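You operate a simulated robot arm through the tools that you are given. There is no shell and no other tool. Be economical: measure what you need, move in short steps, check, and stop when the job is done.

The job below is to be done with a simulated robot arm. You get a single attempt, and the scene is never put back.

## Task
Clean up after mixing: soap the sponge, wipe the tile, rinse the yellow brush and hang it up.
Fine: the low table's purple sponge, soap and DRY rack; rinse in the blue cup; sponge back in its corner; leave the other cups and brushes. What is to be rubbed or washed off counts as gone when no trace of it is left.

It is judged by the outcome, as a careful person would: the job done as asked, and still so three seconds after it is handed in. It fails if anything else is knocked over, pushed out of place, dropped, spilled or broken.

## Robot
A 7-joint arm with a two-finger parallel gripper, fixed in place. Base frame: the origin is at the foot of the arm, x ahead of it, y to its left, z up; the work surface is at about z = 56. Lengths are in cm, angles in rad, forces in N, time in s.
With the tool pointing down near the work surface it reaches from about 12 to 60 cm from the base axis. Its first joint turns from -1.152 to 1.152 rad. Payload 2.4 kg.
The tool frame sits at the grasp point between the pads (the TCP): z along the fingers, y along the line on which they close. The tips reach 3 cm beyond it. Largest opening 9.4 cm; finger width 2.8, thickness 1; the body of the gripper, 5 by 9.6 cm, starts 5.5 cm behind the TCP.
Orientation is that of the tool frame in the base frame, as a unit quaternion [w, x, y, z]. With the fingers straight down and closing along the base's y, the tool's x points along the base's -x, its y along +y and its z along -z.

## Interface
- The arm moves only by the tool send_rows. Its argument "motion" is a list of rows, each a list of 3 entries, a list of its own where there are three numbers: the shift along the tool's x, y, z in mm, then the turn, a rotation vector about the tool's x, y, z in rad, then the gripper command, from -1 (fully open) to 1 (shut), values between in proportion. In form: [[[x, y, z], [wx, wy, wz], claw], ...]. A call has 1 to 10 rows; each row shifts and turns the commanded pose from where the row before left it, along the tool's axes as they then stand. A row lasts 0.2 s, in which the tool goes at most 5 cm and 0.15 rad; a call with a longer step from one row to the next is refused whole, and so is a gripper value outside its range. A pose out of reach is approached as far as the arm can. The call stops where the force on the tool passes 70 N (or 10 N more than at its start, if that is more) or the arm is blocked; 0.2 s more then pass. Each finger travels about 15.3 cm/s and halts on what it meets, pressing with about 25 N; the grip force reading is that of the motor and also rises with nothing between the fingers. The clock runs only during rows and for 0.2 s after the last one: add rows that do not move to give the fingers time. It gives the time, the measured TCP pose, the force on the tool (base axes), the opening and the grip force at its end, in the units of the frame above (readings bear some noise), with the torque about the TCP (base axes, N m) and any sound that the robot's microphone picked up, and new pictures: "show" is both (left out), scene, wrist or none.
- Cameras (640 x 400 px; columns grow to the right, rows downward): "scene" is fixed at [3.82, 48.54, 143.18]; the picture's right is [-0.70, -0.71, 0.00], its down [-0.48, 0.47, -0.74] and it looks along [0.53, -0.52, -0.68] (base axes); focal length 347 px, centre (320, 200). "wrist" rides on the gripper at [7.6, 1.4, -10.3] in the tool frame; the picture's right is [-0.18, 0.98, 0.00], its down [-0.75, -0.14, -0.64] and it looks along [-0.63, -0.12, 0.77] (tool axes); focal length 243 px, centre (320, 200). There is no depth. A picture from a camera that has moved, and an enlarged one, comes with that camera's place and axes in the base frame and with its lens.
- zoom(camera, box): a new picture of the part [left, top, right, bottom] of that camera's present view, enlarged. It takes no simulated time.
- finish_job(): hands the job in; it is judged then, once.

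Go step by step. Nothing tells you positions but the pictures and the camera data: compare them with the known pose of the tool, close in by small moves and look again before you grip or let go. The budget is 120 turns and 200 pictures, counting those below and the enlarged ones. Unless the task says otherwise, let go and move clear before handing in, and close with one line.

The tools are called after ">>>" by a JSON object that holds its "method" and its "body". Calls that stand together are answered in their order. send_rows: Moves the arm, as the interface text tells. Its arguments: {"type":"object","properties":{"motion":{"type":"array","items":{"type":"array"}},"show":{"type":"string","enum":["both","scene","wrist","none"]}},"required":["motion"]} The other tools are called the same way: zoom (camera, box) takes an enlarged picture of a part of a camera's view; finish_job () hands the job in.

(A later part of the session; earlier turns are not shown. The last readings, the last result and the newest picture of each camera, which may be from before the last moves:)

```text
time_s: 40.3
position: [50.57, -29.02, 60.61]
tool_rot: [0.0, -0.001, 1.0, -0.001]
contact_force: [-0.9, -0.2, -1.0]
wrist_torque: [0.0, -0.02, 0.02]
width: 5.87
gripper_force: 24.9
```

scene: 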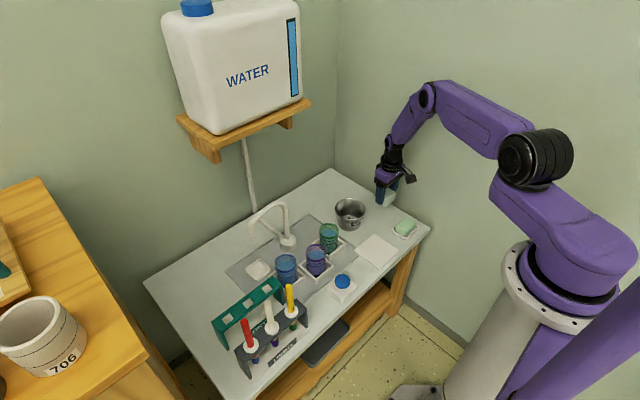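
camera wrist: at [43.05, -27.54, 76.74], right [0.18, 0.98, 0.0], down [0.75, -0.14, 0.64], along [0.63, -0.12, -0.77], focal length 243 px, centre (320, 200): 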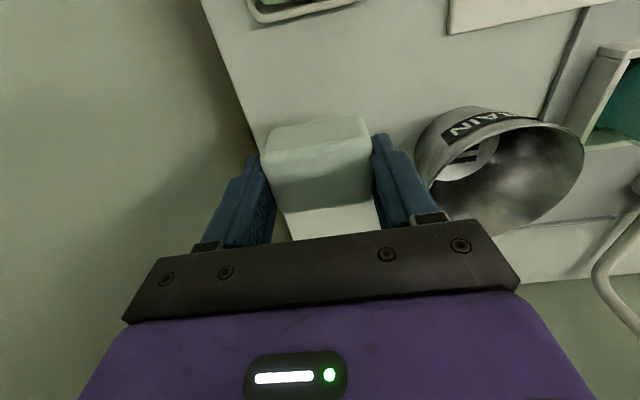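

>>> {"method": "send_rows", "body": {"motion": [[[0, 0, 1.5], [0, 0, 0], 0.2], [[0, 0, 1], [0, 0, 0], 0.2], [[0, 0, 0], [0, 0, 0], 0.2]], "show": "none"}}

```text
time_s: 41.1
position: [50.45, -29.13, 60.29]
tool_rot: [0.001, 0.0, 1.0, 0.0]
contact_force: [0.0, 0.1, 0.2]
wrist_torque: [-0.01, -0.01, -0.03]
width: 5.85
gripper_force: 25.2
```

>>> {"method": "send_rows", "body": {"motion": [[[0, 0, 1.5], [0, 0, 0], 0.2], [[0, 0, 0], [0, 0, 0], 0.2]], "show": "none"}}

```text
time_s: 41.7
position: [50.57, -29.12, 60.36]
tool_rot: [0.0, -0.001, 1.0, -0.001]
contact_force: [-4.1, 2.8, 14.9]
wrist_torque: [0.14, 0.12, 0.0]
width: 5.84
gripper_force: 24.7
```

The sponge is resting on the table, so I'll release and rise.

>>> {"method": "send_rows", "body": {"motion": [[[0, 0, -1], [0, 0, 0], 0.2], [[0, 0, 0], [0, 0, 0], -0.5], [[0, 0, 0], [0, 0, 0], -0.5], [[0, 0, -20], [0, 0, 0], -0.5], [[0, 0, -40], [0, 0, 0], -0.5], [[0, 0, -40], [0, 0, 0], -0.5], [[0, 0, -40], [0, 0, 0], -0.5], [[20, 0, -40], [0, 0, 0], -0.5], [[35, 0, -30], [0, 0, 0], -0.5], [[35, 0, -20], [0, 0, 0], -0.5]]}}

>>> {"method": "zoom", "body": {"camera": "scene", "box": [310, 180, 440, 280]}}

```text
time_s: 43.9
position: [41.59, -29.24, 83.36]
tool_rot: [0.0, -0.001, 1.0, 0.0]
contact_force: [-0.2, -0.8, -0.3]
wrist_torque: [-0.02, 0.01, 0.01]
width: 7.04
gripper_force: 0.0
camera wrist: at [33.88, -27.77, 93.59], right [0.18, 0.98, 0.0], down [0.75, -0.14, 0.64], along [0.63, -0.12, -0.77], focal length 243 px, centre (320, 200)
```

scene: 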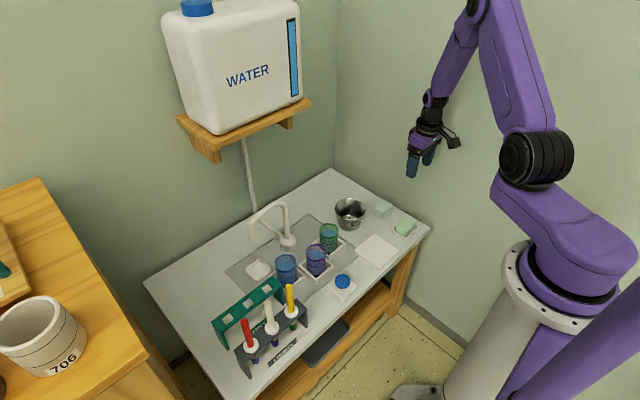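
wrist: 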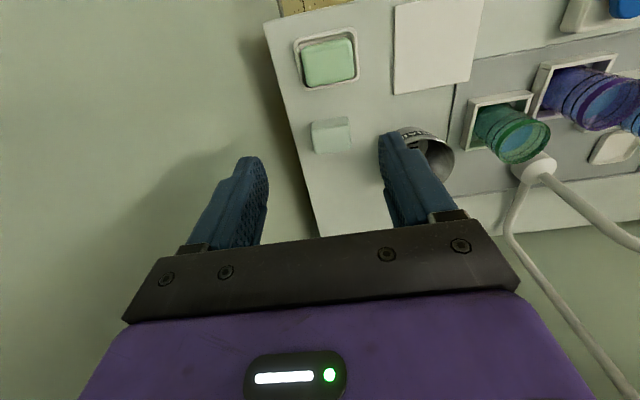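

```text
4.00 times, centred on (375, 230) of scene
camera zoom: at [3.82, 48.54, 143.18], right [-0.7, -0.71, 0.0], down [-0.48, 0.47, -0.74], along [0.53, -0.52, -0.68], focal length 1389 px, centre (100, 80)
```

zoom: 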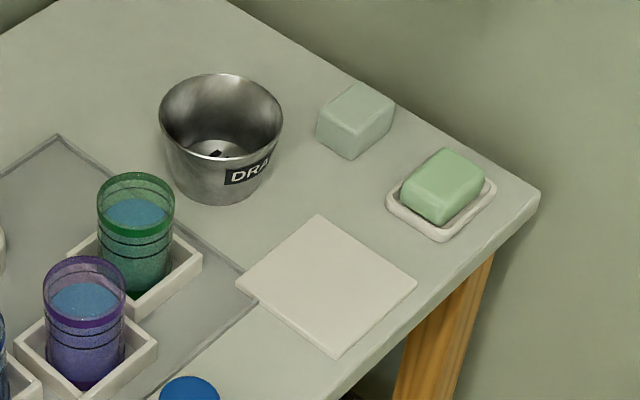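

The sponge is back exactly in its corner. Now I'll go over to the brush racks and look closely.

>>> {"method": "send_rows", "body": {"motion": [[[0, 45, -15], [0, 0, 0], -0.5], [[0, 45, -15], [0, 0, 0], -0.5], [[0, 45, -15], [0, 0, 0], -0.5], [[5, 46, -10], [0, 0, 0], -0.5], [[5, 46, 0], [0, 0, 0], -0.5], [[5, 46, 0], [0, 0, 0], -0.5], [[5, 46, 0], [0, 0, 0], -0.5], [[5, 46, 0], [0, 0, 0], -0.5], [[5, 46, 0], [0, 0, 0], -0.5], [[5, 46, 0], [0, 0, 0], -0.5]], "show": "none"}}

>>> {"method": "send_rows", "body": {"motion": [[[15, 40, 0], [0, 0, 0], -0.5], [[0, 0, 0], [0, 0, 0], -0.5]]}}

>>> {"method": "zoom", "body": {"camera": "wrist", "box": [100, 0, 500, 240]}}

```text
time_s: 46.1
position: [37.97, 16.63, 88.84]
tool_rot: [-0.001, 0.0, 1.0, -0.001]
contact_force: [0.1, -0.8, 0.1]
wrist_torque: [-0.02, -0.01, 0.03]
width: 7.04
gripper_force: 0.0
```

```text
time_s: 46.7
position: [36.41, 20.74, 88.71]
tool_rot: [0.0, -0.001, 1.0, 0.0]
contact_force: [-0.2, -0.2, 0.1]
wrist_torque: [0.02, 0.0, 0.03]
width: 7.06
gripper_force: 0.0
camera wrist: at [28.82, 22.09, 98.93], right [0.18, 0.98, 0.0], down [0.75, -0.14, 0.64], along [0.63, -0.12, -0.77], focal length 243 px, centre (320, 200)
```

scene: 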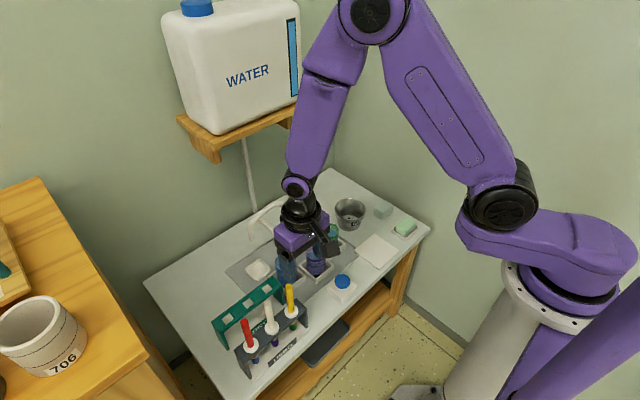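
wrist: 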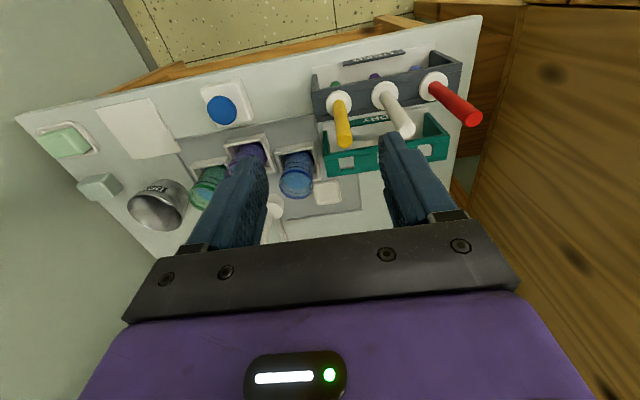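

```text
1.60 times, centred on (300, 120) of wrist
camera zoom: at [28.82, 22.09, 98.93], right [0.18, 0.98, 0.0], down [0.75, -0.14, 0.64], along [0.63, -0.12, -0.77], focal length 388 px, centre (352, 328)
```

zoom: 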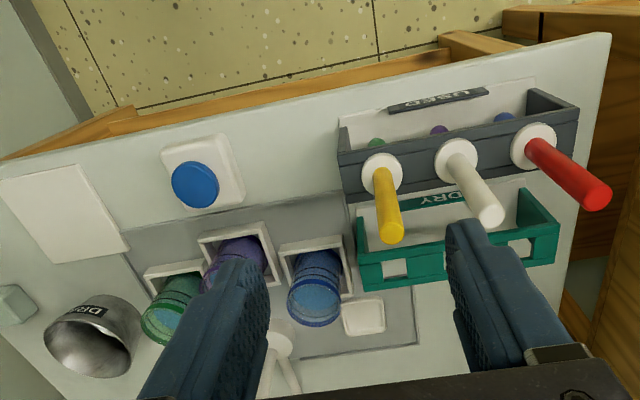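

The yellow handle is at about (40.3,22.4), top z≈76, collar ≈65. The blue cup is near (53,13) with its rim at about z 64, and the first DRY hole is near (49.3,22.8). I'll narrow the fingers and move above the handle.

>>> {"method": "send_rows", "body": {"motion": [[[-19, 8, 0], [0, 0, 0], -0.06], [[-20, 8, 0], [0, 0, 0], -0.06], [[0, 0, 35], [0, 0, 0], -0.06], [[0, 0, 25], [0, 0, 0], -0.06], [[0, 0, 0], [0, 0, 0], -0.06]]}}

>>> {"method": "zoom", "body": {"camera": "wrist", "box": [220, 40, 420, 240]}}

>>> {"method": "zoom", "body": {"camera": "scene", "box": [210, 230, 370, 370]}}

```text
time_s: 47.9
position: [40.38, 22.18, 82.82]
tool_rot: [0.0, -0.001, 1.0, 0.0]
contact_force: [-0.7, 0.3, 0.0]
wrist_torque: [-0.02, 0.03, -0.01]
width: 4.98
gripper_force: 0.0
camera wrist: at [32.69, 23.69, 93.05], right [0.18, 0.98, 0.0], down [0.75, -0.14, 0.64], along [0.63, -0.12, -0.77], focal length 243 px, centre (320, 200)
```

scene: 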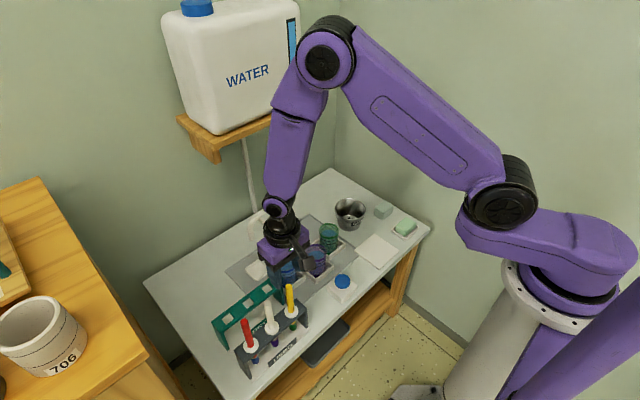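
wrist: 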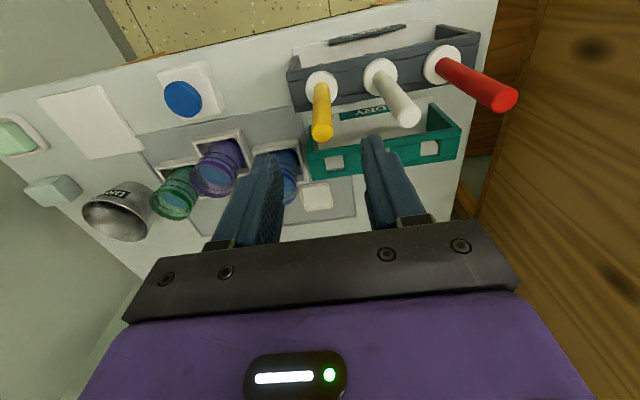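

```text
2.00 times, centred on (320, 140) of wrist
camera zoom: at [32.69, 23.69, 93.05], right [0.18, 0.98, 0.0], down [0.75, -0.14, 0.64], along [0.63, -0.12, -0.77], focal length 485 px, centre (320, 320)
```

zoom: 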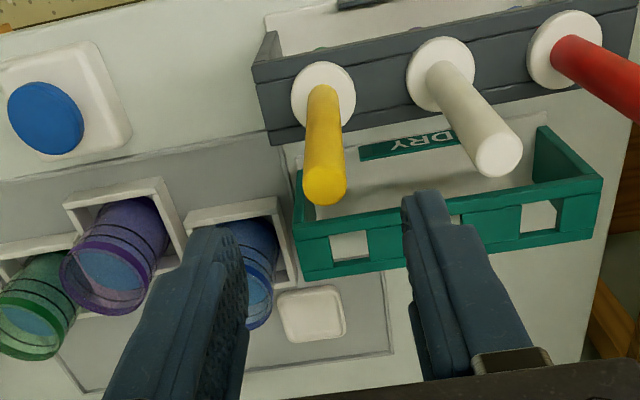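

```text
2.86 times, centred on (290, 300) of scene
camera zoom: at [3.82, 48.54, 143.18], right [-0.7, -0.71, 0.0], down [-0.48, 0.47, -0.74], along [0.53, -0.52, -0.68], focal length 992 px, centre (406, -86)
```

zoom: 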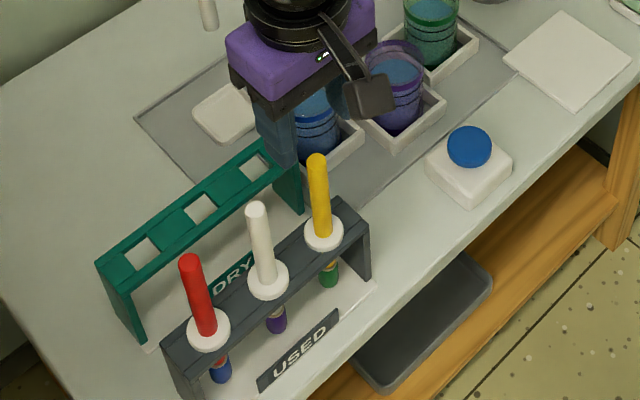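

Aligned with the handle. Descending and gripping.

>>> {"method": "send_rows", "body": {"motion": [[[0, 2, 35], [0, 0, 0], -0.06], [[0, 0, 35], [0, 0, 0], -0.06], [[0, 0, 33], [0, 0, 0], -0.06], [[0, 0, 0], [0, 0, 0], -0.06]]}}

>>> {"method": "zoom", "body": {"camera": "scene", "box": [230, 230, 350, 350]}}

```text
time_s: 48.9
position: [40.39, 22.43, 72.4]
tool_rot: [0.001, -0.001, 1.0, -0.001]
contact_force: [-0.5, 0.2, -0.1]
wrist_torque: [0.03, -0.01, -0.02]
width: 4.97
gripper_force: 0.0
camera wrist: at [32.75, 23.87, 82.75], right [0.18, 0.98, 0.0], down [0.75, -0.14, 0.64], along [0.63, -0.12, -0.77], focal length 243 px, centre (320, 200)
```

scene: 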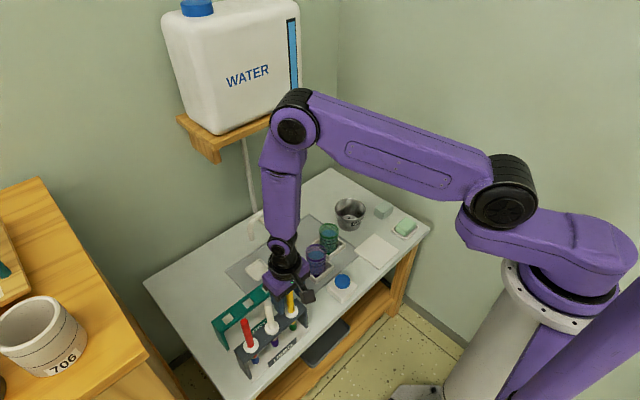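
wrist: 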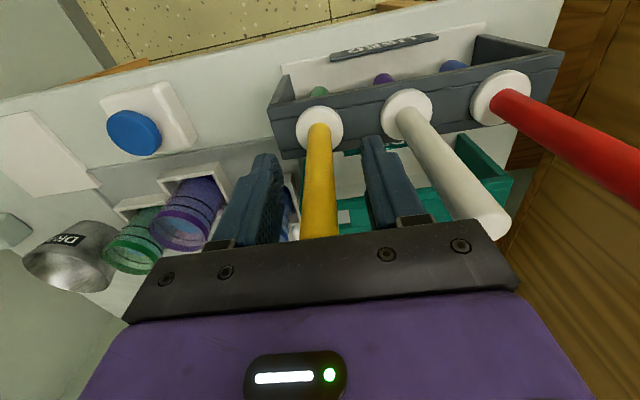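

```text
3.33 times, centred on (290, 290) of scene
camera zoom: at [3.82, 48.54, 143.18], right [-0.7, -0.71, 0.0], down [-0.48, 0.47, -0.74], along [0.53, -0.52, -0.68], focal length 1157 px, centre (420, -100)
```

zoom: 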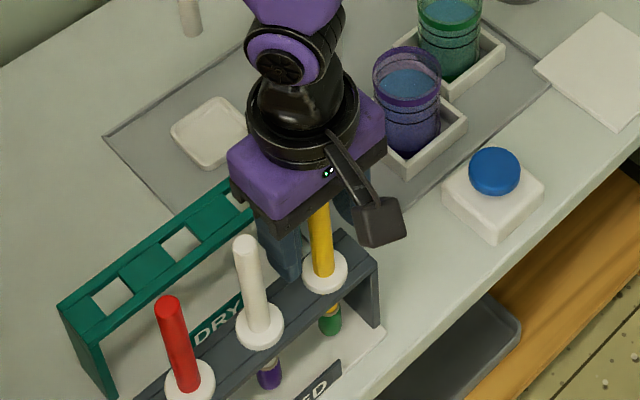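

>>> {"method": "send_rows", "body": {"motion": [[[0, 0, 0], [0, 0, 0], 0.9], [[0, 0, 0], [0, 0, 0], 0.9], [[0, 0, 0], [0, 0, 0], 0.9]], "show": "wrist"}}

```text
time_s: 49.7
position: [40.33, 22.43, 72.61]
tool_rot: [0.0, -0.001, 1.0, 0.0]
contact_force: [-0.1, -0.1, 0.5]
wrist_torque: [0.01, 0.02, 0.01]
width: 1.49
gripper_force: 25.2
camera wrist: at [32.74, 23.86, 82.78], right [0.18, 0.98, 0.0], down [0.75, -0.14, 0.64], along [0.63, -0.12, -0.77], focal length 243 px, centre (320, 200)
```

wrist: 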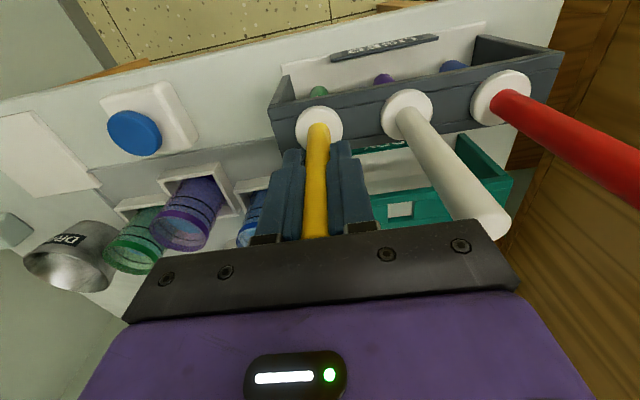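

Gripped on 1.49 cm of handle. I'll lift straight up, clear of the rack.

>>> {"method": "send_rows", "body": {"motion": [[[0, 0, -15], [0, 0, 0], 0.9], [[0, 0, -25], [0, 0, 0], 0.9], [[0, 0, -30], [0, 0, 0], 0.9], [[0, 0, -30], [0, 0, 0], 0.9], [[0, 0, -30], [0, 0, 0], 0.9], [[0, 0, 0], [0, 0, 0], 0.9]]}}

>>> {"method": "zoom", "body": {"camera": "scene", "box": [220, 200, 360, 340]}}

```text
time_s: 51.1
position: [40.27, 22.39, 85.59]
tool_rot: [-0.001, -0.001, 1.0, -0.001]
contact_force: [-0.3, 0.9, -0.1]
wrist_torque: [-0.06, 0.01, -0.01]
width: 1.5
gripper_force: 25.0
camera wrist: at [32.66, 23.77, 95.81], right [0.18, 0.98, 0.0], down [0.75, -0.14, 0.64], along [0.63, -0.12, -0.77], focal length 243 px, centre (320, 200)
```

scene: 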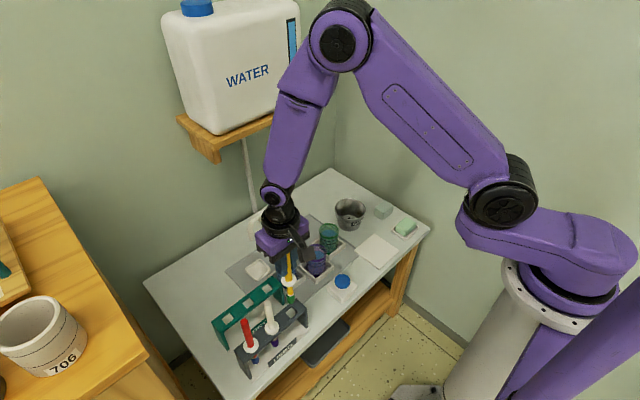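
wrist: 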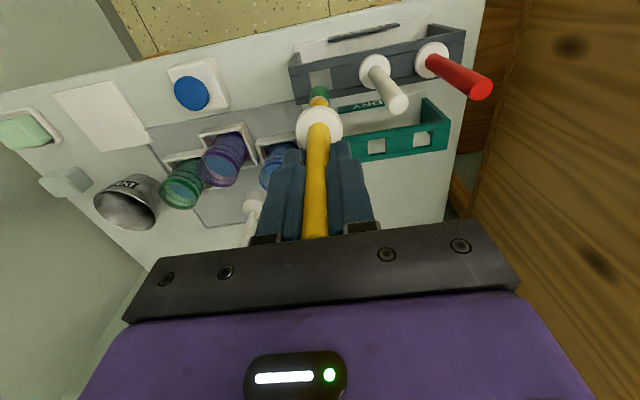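

```text
2.86 times, centred on (290, 270) of scene
camera zoom: at [3.82, 48.54, 143.18], right [-0.7, -0.71, 0.0], down [-0.48, 0.47, -0.74], along [0.53, -0.52, -0.68], focal length 992 px, centre (406, 0)
```

zoom: 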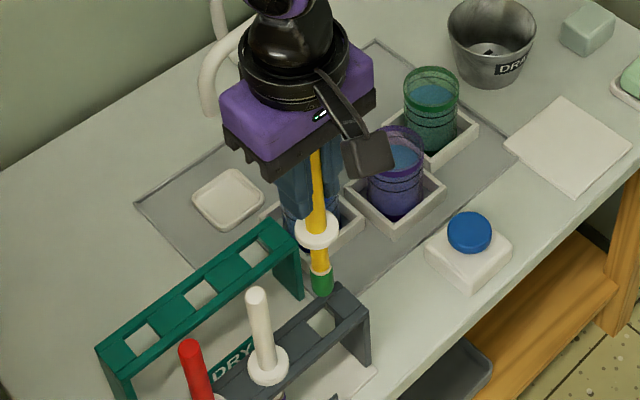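

The brush came out cleanly, with its green tip about 15.5 cm below the TCP. I'll carry it over the blue cup.

>>> {"method": "send_rows", "body": {"motion": [[[-20, -25, -5], [0, 0, 0], 0.9], [[-35, -25, 0], [0, 0, 0], 0.9], [[-35, -25, 0], [0, 0, 0], 0.9], [[-35, -16, 0], [0, 0, 0], 0.9], [[0, 0, 0], [0, 0, 0], 0.9], [[0, 0, 0], [0, 0, 0], 0.9]]}}

>>> {"method": "zoom", "body": {"camera": "scene", "box": [240, 190, 360, 310]}}

>>> {"method": "zoom", "body": {"camera": "wrist", "box": [220, 40, 420, 200]}}

```text
time_s: 52.5
position: [52.94, 13.24, 86.02]
tool_rot: [0.0, -0.001, 1.0, 0.0]
contact_force: [0.2, 0.3, -0.6]
wrist_torque: [0.01, 0.0, -0.03]
width: 1.47
gripper_force: 25.0
camera wrist: at [45.29, 14.71, 96.23], right [0.18, 0.98, 0.0], down [0.75, -0.14, 0.64], along [0.63, -0.12, -0.77], focal length 243 px, centre (320, 200)
```

scene: 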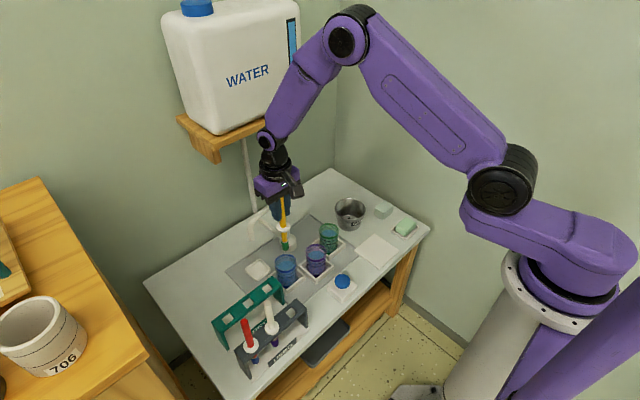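
wrist: 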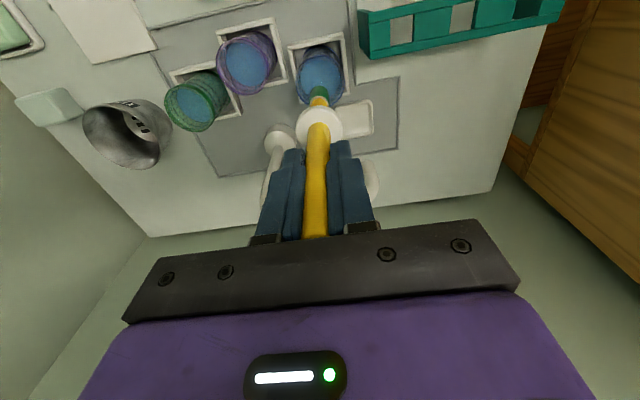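

```text
3.33 times, centred on (300, 250) of scene
camera zoom: at [3.83, 48.53, 143.18], right [-0.7, -0.71, 0.0], down [-0.48, 0.47, -0.74], along [0.53, -0.52, -0.68], focal length 1157 px, centre (387, 33)
```

zoom: 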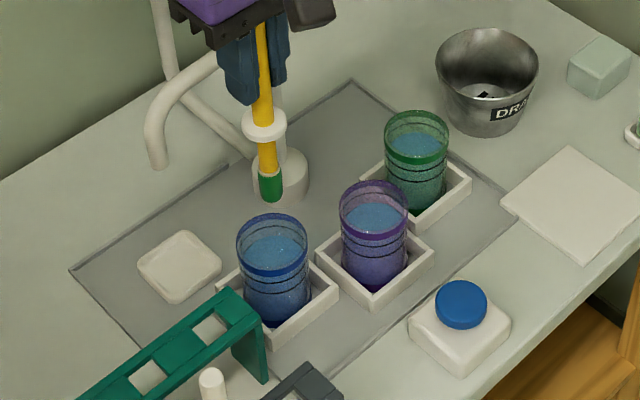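

```text
2.50 times, centred on (320, 120) of wrist
camera zoom: at [45.29, 14.71, 96.23], right [0.18, 0.98, 0.0], down [0.75, -0.14, 0.64], along [0.63, -0.12, -0.77], focal length 606 px, centre (320, 400)
```

zoom: 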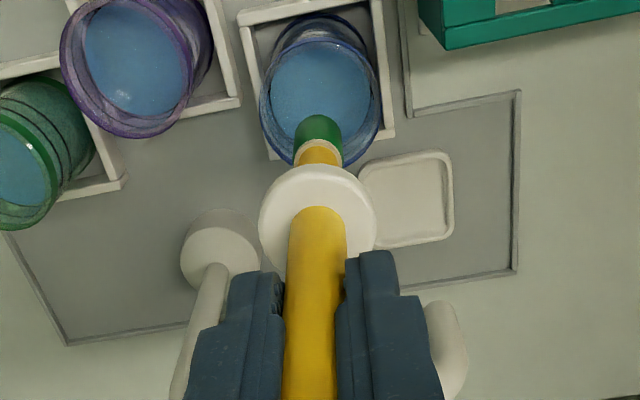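

The tip is centred over the blue cup. I'll lower it slowly into the water.

>>> {"method": "send_rows", "body": {"motion": [[[0, 0, 25], [0, 0, 0], 0.9], [[0, 0, 25], [0, 0, 0], 0.9], [[0, 0, 20], [0, 0, 0], 0.9], [[0, 0, 20], [0, 0, 0], 0.9], [[0, 0, 0], [0, 0, 0], 0.9]]}}

>>> {"method": "zoom", "body": {"camera": "scene", "box": [240, 210, 340, 310]}}

>>> {"method": "zoom", "body": {"camera": "wrist", "box": [220, 40, 420, 200]}}

```text
time_s: 53.7
position: [52.86, 13.42, 76.88]
tool_rot: [0.0, -0.001, 1.0, -0.001]
contact_force: [-0.4, 0.3, -0.5]
wrist_torque: [0.01, 0.0, -0.02]
width: 1.46
gripper_force: 24.4
camera wrist: at [45.24, 14.77, 87.21], right [0.18, 0.98, 0.0], down [0.75, -0.14, 0.64], along [0.63, -0.12, -0.77], focal length 243 px, centre (320, 200)
```

scene: 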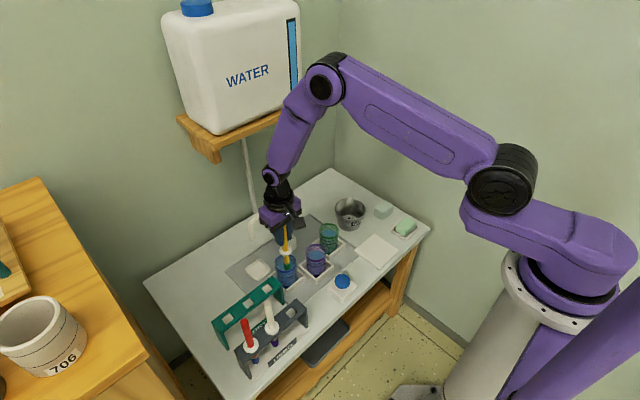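
wrist: 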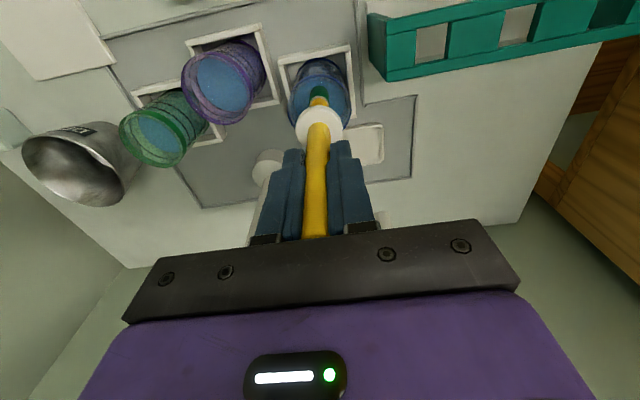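

```text
4.00 times, centred on (290, 260) of scene
camera zoom: at [3.82, 48.54, 143.18], right [-0.7, -0.71, 0.0], down [-0.48, 0.47, -0.74], along [0.53, -0.52, -0.68], focal length 1389 px, centre (440, -40)
```

zoom: 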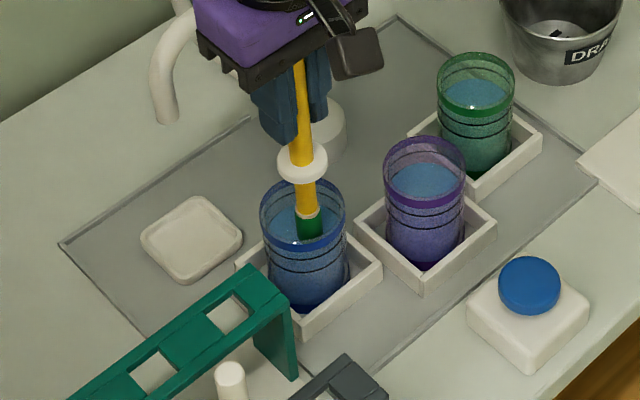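

```text
2.50 times, centred on (320, 120) of wrist
camera zoom: at [45.24, 14.77, 87.21], right [0.18, 0.98, 0.0], down [0.75, -0.14, 0.64], along [0.63, -0.12, -0.77], focal length 606 px, centre (320, 400)
```

zoom: 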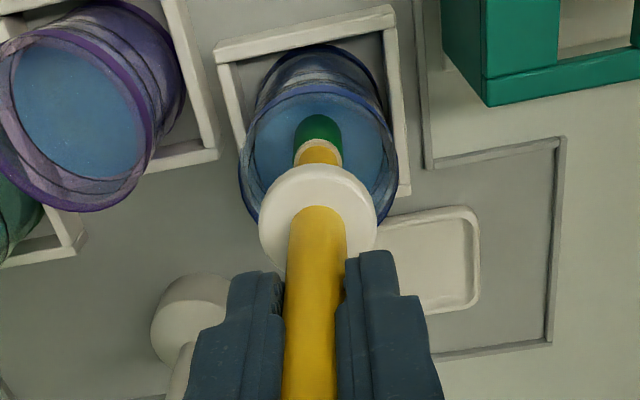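

>>> {"method": "send_rows", "body": {"motion": [[[0, 0, 10], [0, 0, 0], 0.9], [[0, 0, 10], [0, 0, 0], 0.9], [[0, 0, 4], [0, 0, 0], 0.9], [[0, 0, 0], [0, 0, 0], 0.9]], "show": "none"}}

>>> {"method": "zoom", "body": {"camera": "scene", "box": [250, 220, 320, 300]}}

```text
time_s: 54.7
position: [52.8, 13.3, 74.63]
tool_rot: [0.0, -0.001, 1.0, 0.0]
contact_force: [-0.5, -1.0, 0.3]
wrist_torque: [-0.03, 0.03, -0.02]
width: 1.47
gripper_force: 24.6
```

```text
5.00 times, centred on (285, 260) of scene
camera zoom: at [3.82, 48.54, 143.18], right [-0.7, -0.71, 0.0], down [-0.48, 0.47, -0.74], along [0.53, -0.52, -0.68], focal length 1736 px, centre (495, -100)
```

zoom: 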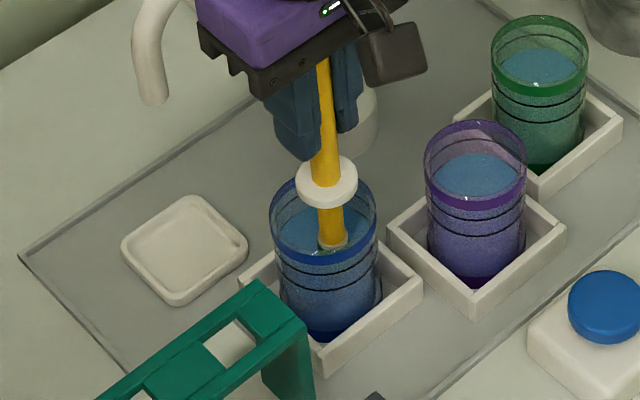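

The bristles are under water; I'll swirl gently.

>>> {"method": "send_rows", "body": {"motion": [[[8, 0, 0], [0, 0, 0], 0.9], [[-8, 8, 0], [0, 0, 0], 0.9], [[-8, -8, 0], [0, 0, 0], 0.9], [[8, -8, 0], [0, 0, 0], 0.9], [[8, 8, 0], [0, 0, 0], 0.9], [[-8, 8, 0], [0, 0, 0], 0.9], [[-8, -8, 0], [0, 0, 0], 0.9], [[8, -8, 0], [0, 0, 0], 0.9], [[8, 8, 0], [0, 0, 0], 0.9], [[-8, 8, 0], [0, 0, 0], 0.9]], "show": "none"}}

>>> {"method": "send_rows", "body": {"motion": [[[-8, -8, 0], [0, 0, 0], 0.9], [[8, -8, 0], [0, 0, 0], 0.9], [[8, 8, 0], [0, 0, 0], 0.9], [[-8, 8, 0], [0, 0, 0], 0.9], [[-8, -8, 0], [0, 0, 0], 0.9], [[8, -8, 0], [0, 0, 0], 0.9], [[8, 8, 0], [0, 0, 0], 0.9], [[-8, 0, 0], [0, 0, 0], 0.9], [[0, 0, -20], [0, 0, 0], 0.9], [[0, 0, -20], [0, 0, 0], 0.9]], "show": "none"}}

>>> {"method": "send_rows", "body": {"motion": [[[0, 0, -20], [0, 0, 0], 0.9], [[0, 0, -20], [0, 0, 0], 0.9], [[0, 0, -20], [0, 0, 0], 0.9], [[0, 0, 0], [0, 0, 0], 0.9], [[0, 0, 0], [0, 0, 0], 0.9], [[0, 0, 0], [0, 0, 0], 0.9]], "show": "wrist"}}

>>> {"method": "zoom", "body": {"camera": "scene", "box": [240, 210, 340, 310]}}

>>> {"method": "zoom", "body": {"camera": "wrist", "box": [220, 40, 420, 200]}}

```text
time_s: 56.9
position: [52.9, 14.18, 74.72]
tool_rot: [0.001, -0.001, 1.0, 0.0]
contact_force: [-0.3, -0.7, -1.2]
wrist_torque: [-0.01, -0.01, -0.02]
width: 1.46
gripper_force: 24.9
```

```text
time_s: 59.1
position: [52.91, 13.41, 78.56]
tool_rot: [0.001, -0.001, 1.0, 0.0]
contact_force: [-1.0, -0.1, 0.0]
wrist_torque: [-0.01, 0.0, 0.0]
width: 1.46
gripper_force: 25.2
```

```text
time_s: 60.5
position: [52.87, 13.31, 84.58]
tool_rot: [0.0, -0.001, 1.0, 0.0]
contact_force: [-0.2, -0.2, -0.1]
wrist_torque: [-0.03, -0.01, -0.01]
width: 1.46
gripper_force: 25.5
camera wrist: at [45.25, 14.73, 94.84], right [0.18, 0.98, 0.0], down [0.75, -0.14, 0.64], along [0.63, -0.12, -0.77], focal length 243 px, centre (320, 200)
```

wrist: 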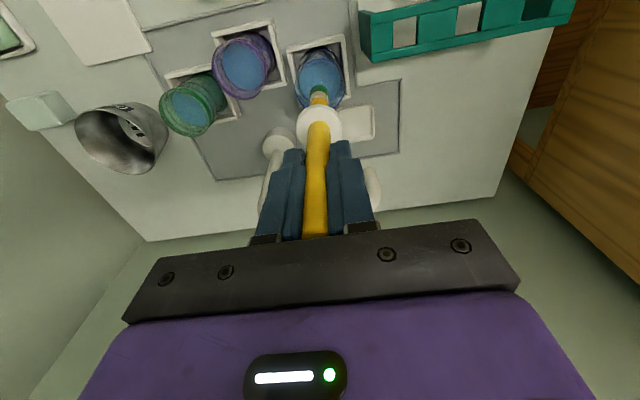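

```text
4.00 times, centred on (290, 260) of scene
camera zoom: at [3.82, 48.54, 143.18], right [-0.7, -0.71, 0.0], down [-0.48, 0.47, -0.74], along [0.53, -0.52, -0.68], focal length 1389 px, centre (440, -40)
```

zoom: 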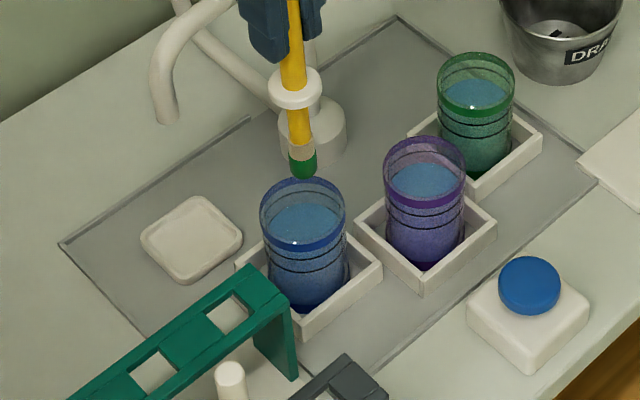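

```text
2.50 times, centred on (320, 120) of wrist
camera zoom: at [45.25, 14.73, 94.84], right [0.18, 0.98, 0.0], down [0.75, -0.14, 0.64], along [0.63, -0.12, -0.77], focal length 606 px, centre (320, 400)
```

zoom: 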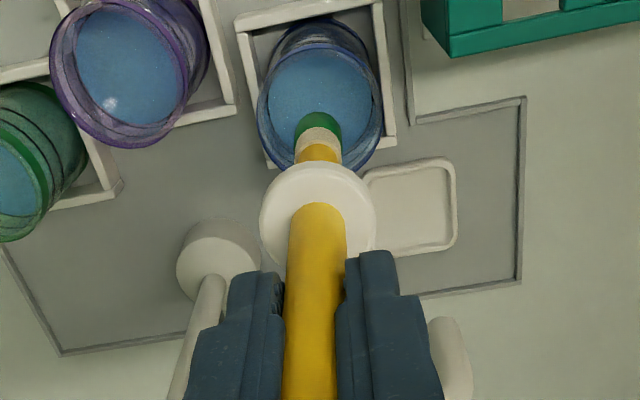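

About half the paint is rinsed off. I'll dip again and swirl longer.

>>> {"method": "send_rows", "body": {"motion": [[[0, 0, 25], [0, 0, 0], 0.9], [[0, 0, 25], [0, 0, 0], 0.9], [[0, 0, 25], [0, 0, 0], 0.9], [[0, 0, 25], [0, 0, 0], 0.9], [[0, 0, 4], [0, 0, 0], 0.9], [[10, 0, 0], [0, 0, 0], 0.9], [[-10, 10, 0], [0, 0, 0], 0.9], [[-10, -10, 0], [0, 0, 0], 0.9], [[10, -10, 0], [0, 0, 0], 0.9], [[10, 10, 0], [0, 0, 0], 0.9]], "show": "none"}}

>>> {"method": "send_rows", "body": {"motion": [[[-10, 10, 0], [0, 0, 0], 0.9], [[-10, -10, 0], [0, 0, 0], 0.9], [[10, -10, 0], [0, 0, 0], 0.9], [[10, 10, 0], [0, 0, 0], 0.9], [[-10, 10, 0], [0, 0, 0], 0.9], [[-10, -10, 0], [0, 0, 0], 0.9], [[10, -10, 0], [0, 0, 0], 0.9], [[10, 10, 0], [0, 0, 0], 0.9], [[-10, 0, 0], [0, 0, 0], 0.9]], "show": "none"}}

>>> {"method": "send_rows", "body": {"motion": [[[10, 0, 0], [0, 0, 0], 0.9], [[-20, 0, 0], [0, 0, 0], 0.9], [[20, 0, 0], [0, 0, 0], 0.9], [[-20, 0, 0], [0, 0, 0], 0.9], [[20, 0, 0], [0, 0, 0], 0.9], [[-20, 0, 0], [0, 0, 0], 0.9], [[20, 0, 0], [0, 0, 0], 0.9], [[-10, 0, 0], [0, 0, 0], 0.9]], "show": "none"}}

>>> {"method": "send_rows", "body": {"motion": [[[0, 0, -20], [0, 0, 0], 0.9], [[0, 0, -20], [0, 0, 0], 0.9], [[0, 0, -20], [0, 0, 0], 0.9], [[0, 0, -20], [0, 0, 0], 0.9], [[0, 0, -20], [0, 0, 0], 0.9], [[0, 0, 0], [0, 0, 0], 0.9], [[0, 0, 0], [0, 0, 0], 0.9], [[0, 0, 0], [0, 0, 0], 0.9]], "show": "none"}}

>>> {"method": "zoom", "body": {"camera": "scene", "box": [240, 210, 340, 310]}}

>>> {"method": "zoom", "body": {"camera": "wrist", "box": [280, 60, 360, 140]}}

```text
time_s: 62.7
position: [51.87, 13.49, 74.21]
tool_rot: [0.0, -0.001, 1.0, 0.0]
contact_force: [0.7, 0.4, -0.6]
wrist_torque: [0.07, -0.08, 0.02]
width: 1.48
gripper_force: 25.2
```

```text
time_s: 64.7
position: [52.79, 13.33, 74.1]
tool_rot: [0.0, -0.001, 1.0, 0.0]
contact_force: [-0.9, 0.2, -0.2]
wrist_torque: [-0.03, -0.02, 0.02]
width: 1.46
gripper_force: 24.9
```

```text
time_s: 66.5
position: [52.81, 13.43, 74.15]
tool_rot: [0.001, -0.002, 1.0, 0.0]
contact_force: [-0.3, 0.0, 0.2]
wrist_torque: [0.0, 0.01, 0.0]
width: 1.53
gripper_force: 25.0
```

```text
time_s: 68.3
position: [52.93, 13.29, 84.23]
tool_rot: [0.0, -0.001, 1.0, 0.0]
contact_force: [-0.5, -0.8, -0.5]
wrist_torque: [-0.03, 0.0, 0.02]
width: 1.48
gripper_force: 24.9
```

```text
4.00 times, centred on (290, 260) of scene
camera zoom: at [3.82, 48.54, 143.18], right [-0.7, -0.71, 0.0], down [-0.48, 0.47, -0.74], along [0.53, -0.52, -0.68], focal length 1389 px, centre (440, -40)
```

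zoom: 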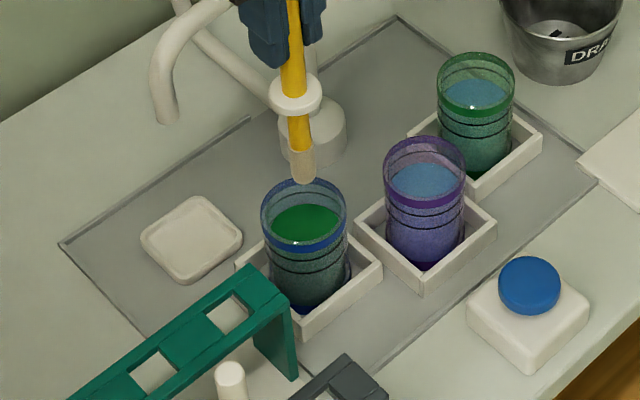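

```text
5.00 times, centred on (320, 100) of wrist
camera zoom: at [45.22, 14.76, 94.44], right [0.18, 0.98, 0.0], down [0.75, -0.14, 0.64], along [0.63, -0.12, -0.77], focal length 1213 px, centre (320, 700)
```

zoom: 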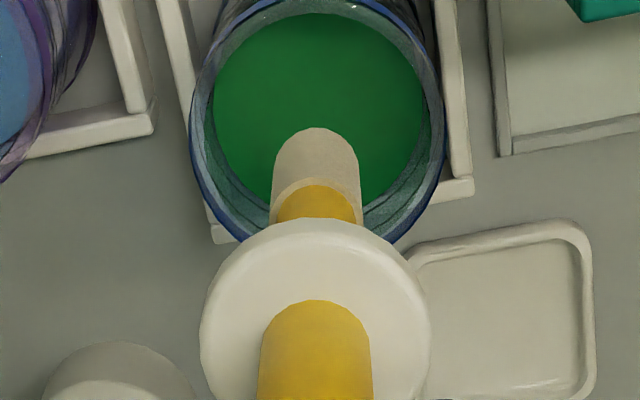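

The brush is clean and the paint is now in the blue cup's water. I'll raise a little and move toward the first DRY hole near (49.3,22.6).

>>> {"method": "send_rows", "body": {"motion": [[[0, 0, -20], [0, 0, 0], 0.9], [[12, 31, 0], [0, 0, 0], 0.9], [[12, 31, 0], [0, 0, 0], 0.9], [[12, 31, 0], [0, 0, 0], 0.9], [[0, 0, 0], [0, 0, 0], 0.9], [[0, 0, 0], [0, 0, 0], 0.9]]}}

>>> {"method": "zoom", "body": {"camera": "scene", "box": [200, 210, 340, 350]}}

>>> {"method": "zoom", "body": {"camera": "wrist", "box": [240, 40, 400, 160]}}

```text
time_s: 69.7
position: [49.23, 22.63, 86.23]
tool_rot: [0.0, -0.001, 1.0, 0.0]
contact_force: [0.0, 0.4, -0.1]
wrist_torque: [0.01, 0.01, -0.01]
width: 1.52
gripper_force: 25.1
camera wrist: at [41.59, 24.07, 96.4], right [0.18, 0.98, 0.0], down [0.75, -0.14, 0.64], along [0.63, -0.12, -0.77], focal length 243 px, centre (320, 200)
```

scene: 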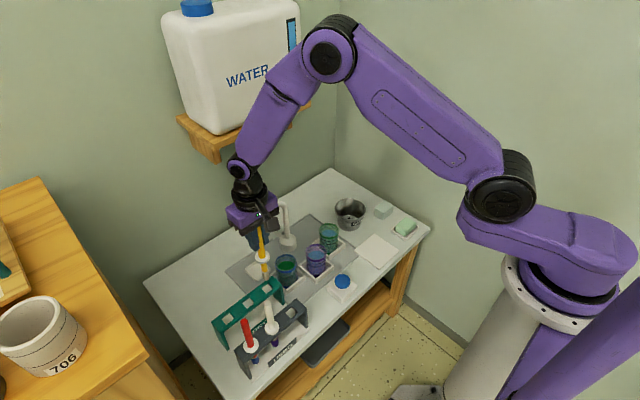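
wrist: 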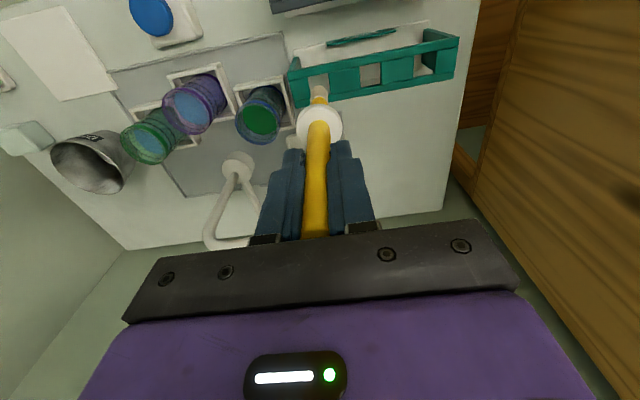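

```text
2.86 times, centred on (270, 280) of scene
camera zoom: at [3.82, 48.54, 143.18], right [-0.7, -0.71, 0.0], down [-0.48, 0.47, -0.74], along [0.53, -0.52, -0.68], focal length 992 px, centre (463, -29)
```

zoom: 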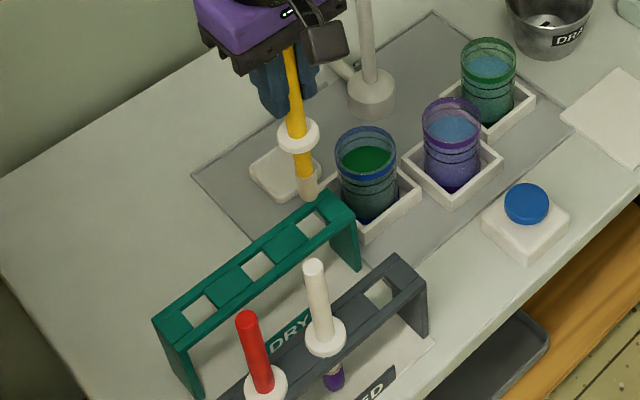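

```text
3.33 times, centred on (320, 100) of wrist
camera zoom: at [41.59, 24.07, 96.4], right [0.18, 0.98, 0.0], down [0.75, -0.14, 0.64], along [0.63, -0.12, -0.77], focal length 809 px, centre (320, 533)
```

zoom: 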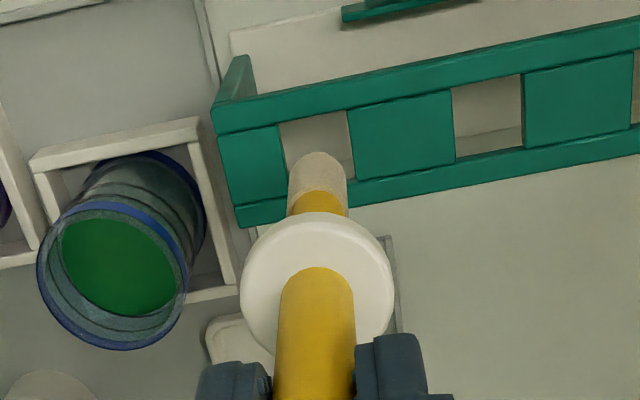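

The hole looks centred near (49.5,22.45), so I'll nudge and lower to just above the plank.

>>> {"method": "send_rows", "body": {"motion": [[[-3, -2, 10], [0, 0, 0], 0.9], [[0, 0, 12], [0, 0, 0], 0.9], [[0, 0, 0], [0, 0, 0], 0.9]], "show": "none"}}

>>> {"method": "zoom", "body": {"camera": "scene", "box": [235, 235, 315, 315]}}

>>> {"method": "zoom", "body": {"camera": "wrist", "box": [270, 50, 370, 130]}}

```text
time_s: 70.5
position: [49.47, 22.45, 84.1]
tool_rot: [0.0, -0.001, 1.0, 0.0]
contact_force: [-0.1, 0.3, -0.3]
wrist_torque: [0.0, -0.01, 0.03]
width: 1.5
gripper_force: 24.9
```

```text
5.00 times, centred on (275, 275) of scene
camera zoom: at [3.82, 48.54, 143.18], right [-0.7, -0.71, 0.0], down [-0.48, 0.47, -0.74], along [0.53, -0.52, -0.68], focal length 1736 px, centre (545, -175)
```

zoom: 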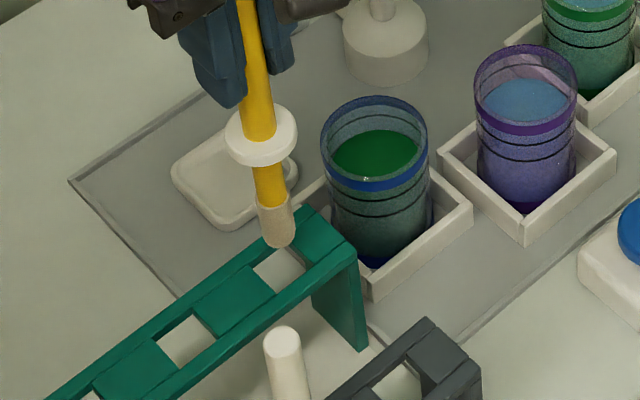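

```text
5.00 times, centred on (320, 90) of wrist
camera zoom: at [41.89, 23.9, 94.2], right [0.18, 0.98, 0.0], down [0.75, -0.14, 0.64], along [0.63, -0.12, -0.77], focal length 1213 px, centre (320, 750)
```

zoom: 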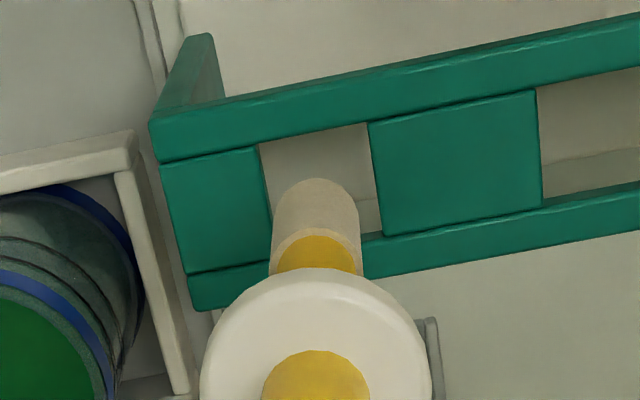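

The tip lines up with the hole to within about 1 mm. I'll nudge and descend in, watching the force.

>>> {"method": "send_rows", "body": {"motion": [[[0, 1, 10], [0, 0, 0], 0.9], [[0, 0, 10], [0, 0, 0], 0.9], [[0, 0, 8], [0, 0, 0], 0.9], [[0, 0, 0], [0, 0, 0], 0.9]], "show": "none"}}

>>> {"method": "zoom", "body": {"camera": "scene", "box": [235, 235, 315, 315]}}

>>> {"method": "zoom", "body": {"camera": "wrist", "box": [270, 50, 370, 130]}}

```text
time_s: 71.5
position: [49.55, 22.59, 81.16]
tool_rot: [0.0, -0.001, 1.0, 0.001]
contact_force: [-0.3, -0.2, 0.3]
wrist_torque: [-0.02, -0.03, 0.0]
width: 1.5
gripper_force: 25.0
```

```text
5.00 times, centred on (275, 275) of scene
camera zoom: at [3.82, 48.54, 143.18], right [-0.7, -0.71, 0.0], down [-0.48, 0.47, -0.74], along [0.53, -0.52, -0.68], focal length 1736 px, centre (545, -175)
```

zoom: 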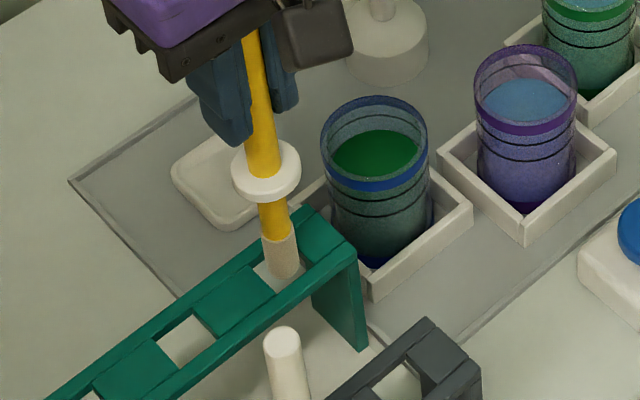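

```text
5.00 times, centred on (320, 90) of wrist
camera zoom: at [41.93, 23.96, 91.41], right [0.18, 0.98, 0.0], down [0.75, -0.14, 0.64], along [0.63, -0.12, -0.77], focal length 1213 px, centre (320, 750)
```

zoom: 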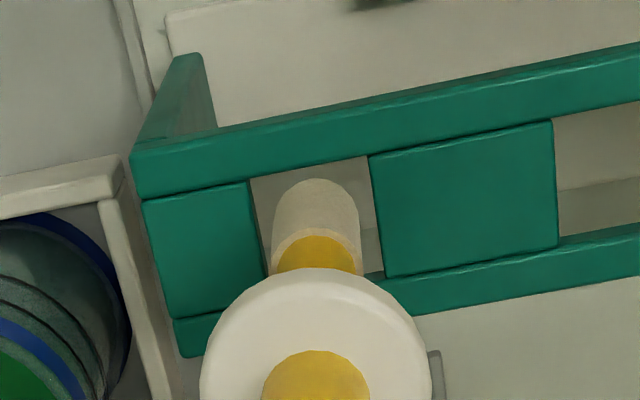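

It's entering the hole freely. I'll continue down slowly.

>>> {"method": "send_rows", "body": {"motion": [[[0, 0, 10], [0, 0, 0], 0.9], [[0, 0, 10], [0, 0, 0], 0.9], [[0, 0, 10], [0, 0, 0], 0.9], [[0, 0, 0], [0, 0, 0], 0.9]], "show": "none"}}

>>> {"method": "send_rows", "body": {"motion": [[[0, 0, 10], [0, 0, 0], 0.9], [[0, 0, 10], [0, 0, 0], 0.9], [[0, 0, 10], [0, 0, 0], 0.9], [[0, 0, 5], [0, 0, 0], 0.9], [[0, 0, 0], [0, 0, 0], 0.9]]}}

>>> {"method": "zoom", "body": {"camera": "scene", "box": [235, 235, 315, 315]}}

```text
time_s: 72.5
position: [49.49, 22.53, 78.21]
tool_rot: [0.001, -0.001, 1.0, 0.0]
contact_force: [0.1, 0.1, -0.6]
wrist_torque: [0.01, -0.05, -0.03]
width: 1.46
gripper_force: 25.1
```

```text
time_s: 73.7
position: [49.37, 22.64, 74.71]
tool_rot: [0.001, -0.001, 1.0, 0.0]
contact_force: [0.4, -0.2, -0.1]
wrist_torque: [0.02, 0.0, 0.01]
width: 1.52
gripper_force: 24.9
camera wrist: at [41.87, 23.96, 84.93], right [0.18, 0.98, 0.0], down [0.75, -0.14, 0.64], along [0.63, -0.12, -0.77], focal length 243 px, centre (320, 200)
```

scene: 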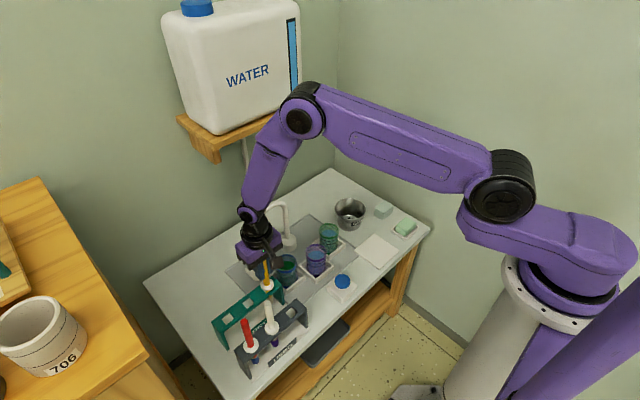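
wrist: 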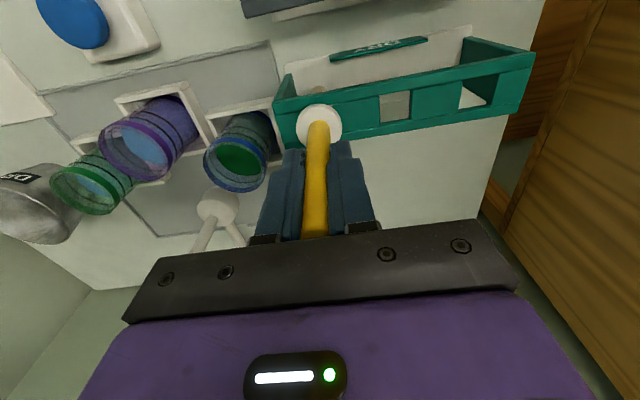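

```text
5.00 times, centred on (275, 275) of scene
camera zoom: at [3.82, 48.54, 143.18], right [-0.7, -0.71, 0.0], down [-0.48, 0.47, -0.74], along [0.53, -0.52, -0.68], focal length 1736 px, centre (545, -175)
```

zoom: 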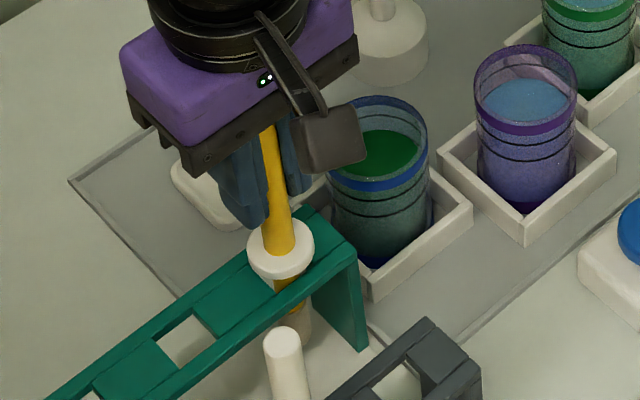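

Nearly seated. I'll lower to contact in small steps.

>>> {"method": "send_rows", "body": {"motion": [[[0, 0, 8], [0, 0, 0], 0.9], [[0, 0, 5], [0, 0, 0], 0.9], [[0, 0, 3], [0, 0, 0], 0.9], [[0, 0, 0], [0, 0, 0], 0.9]], "show": "none"}}

>>> {"method": "zoom", "body": {"camera": "scene", "box": [235, 235, 315, 315]}}

```text
time_s: 74.7
position: [49.56, 22.46, 73.13]
tool_rot: [0.0, -0.001, 1.0, -0.001]
contact_force: [-0.5, -1.3, 1.6]
wrist_torque: [0.05, 0.07, 0.0]
width: 1.52
gripper_force: 24.8
```

```text
5.00 times, centred on (275, 275) of scene
camera zoom: at [3.82, 48.53, 143.18], right [-0.7, -0.71, 0.0], down [-0.48, 0.47, -0.74], along [0.53, -0.52, -0.68], focal length 1736 px, centre (545, -175)
```

zoom: 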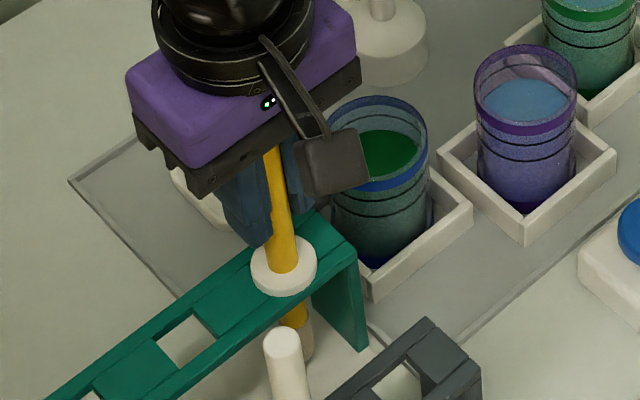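

>>> {"method": "send_rows", "body": {"motion": [[[0, 0, 1], [0, 0, 0], 0.9], [[0, 0, 1], [0, 0, 0], 0.9], [[0, 0, 0], [0, 0, 0], 0.9]], "show": "none"}}

```text
time_s: 75.5
position: [49.62, 22.55, 73.01]
tool_rot: [0.001, -0.001, 1.0, 0.001]
contact_force: [-5.1, -2.3, 29.6]
wrist_torque: [-0.19, 0.22, 0.0]
width: 1.52
gripper_force: 24.9
```

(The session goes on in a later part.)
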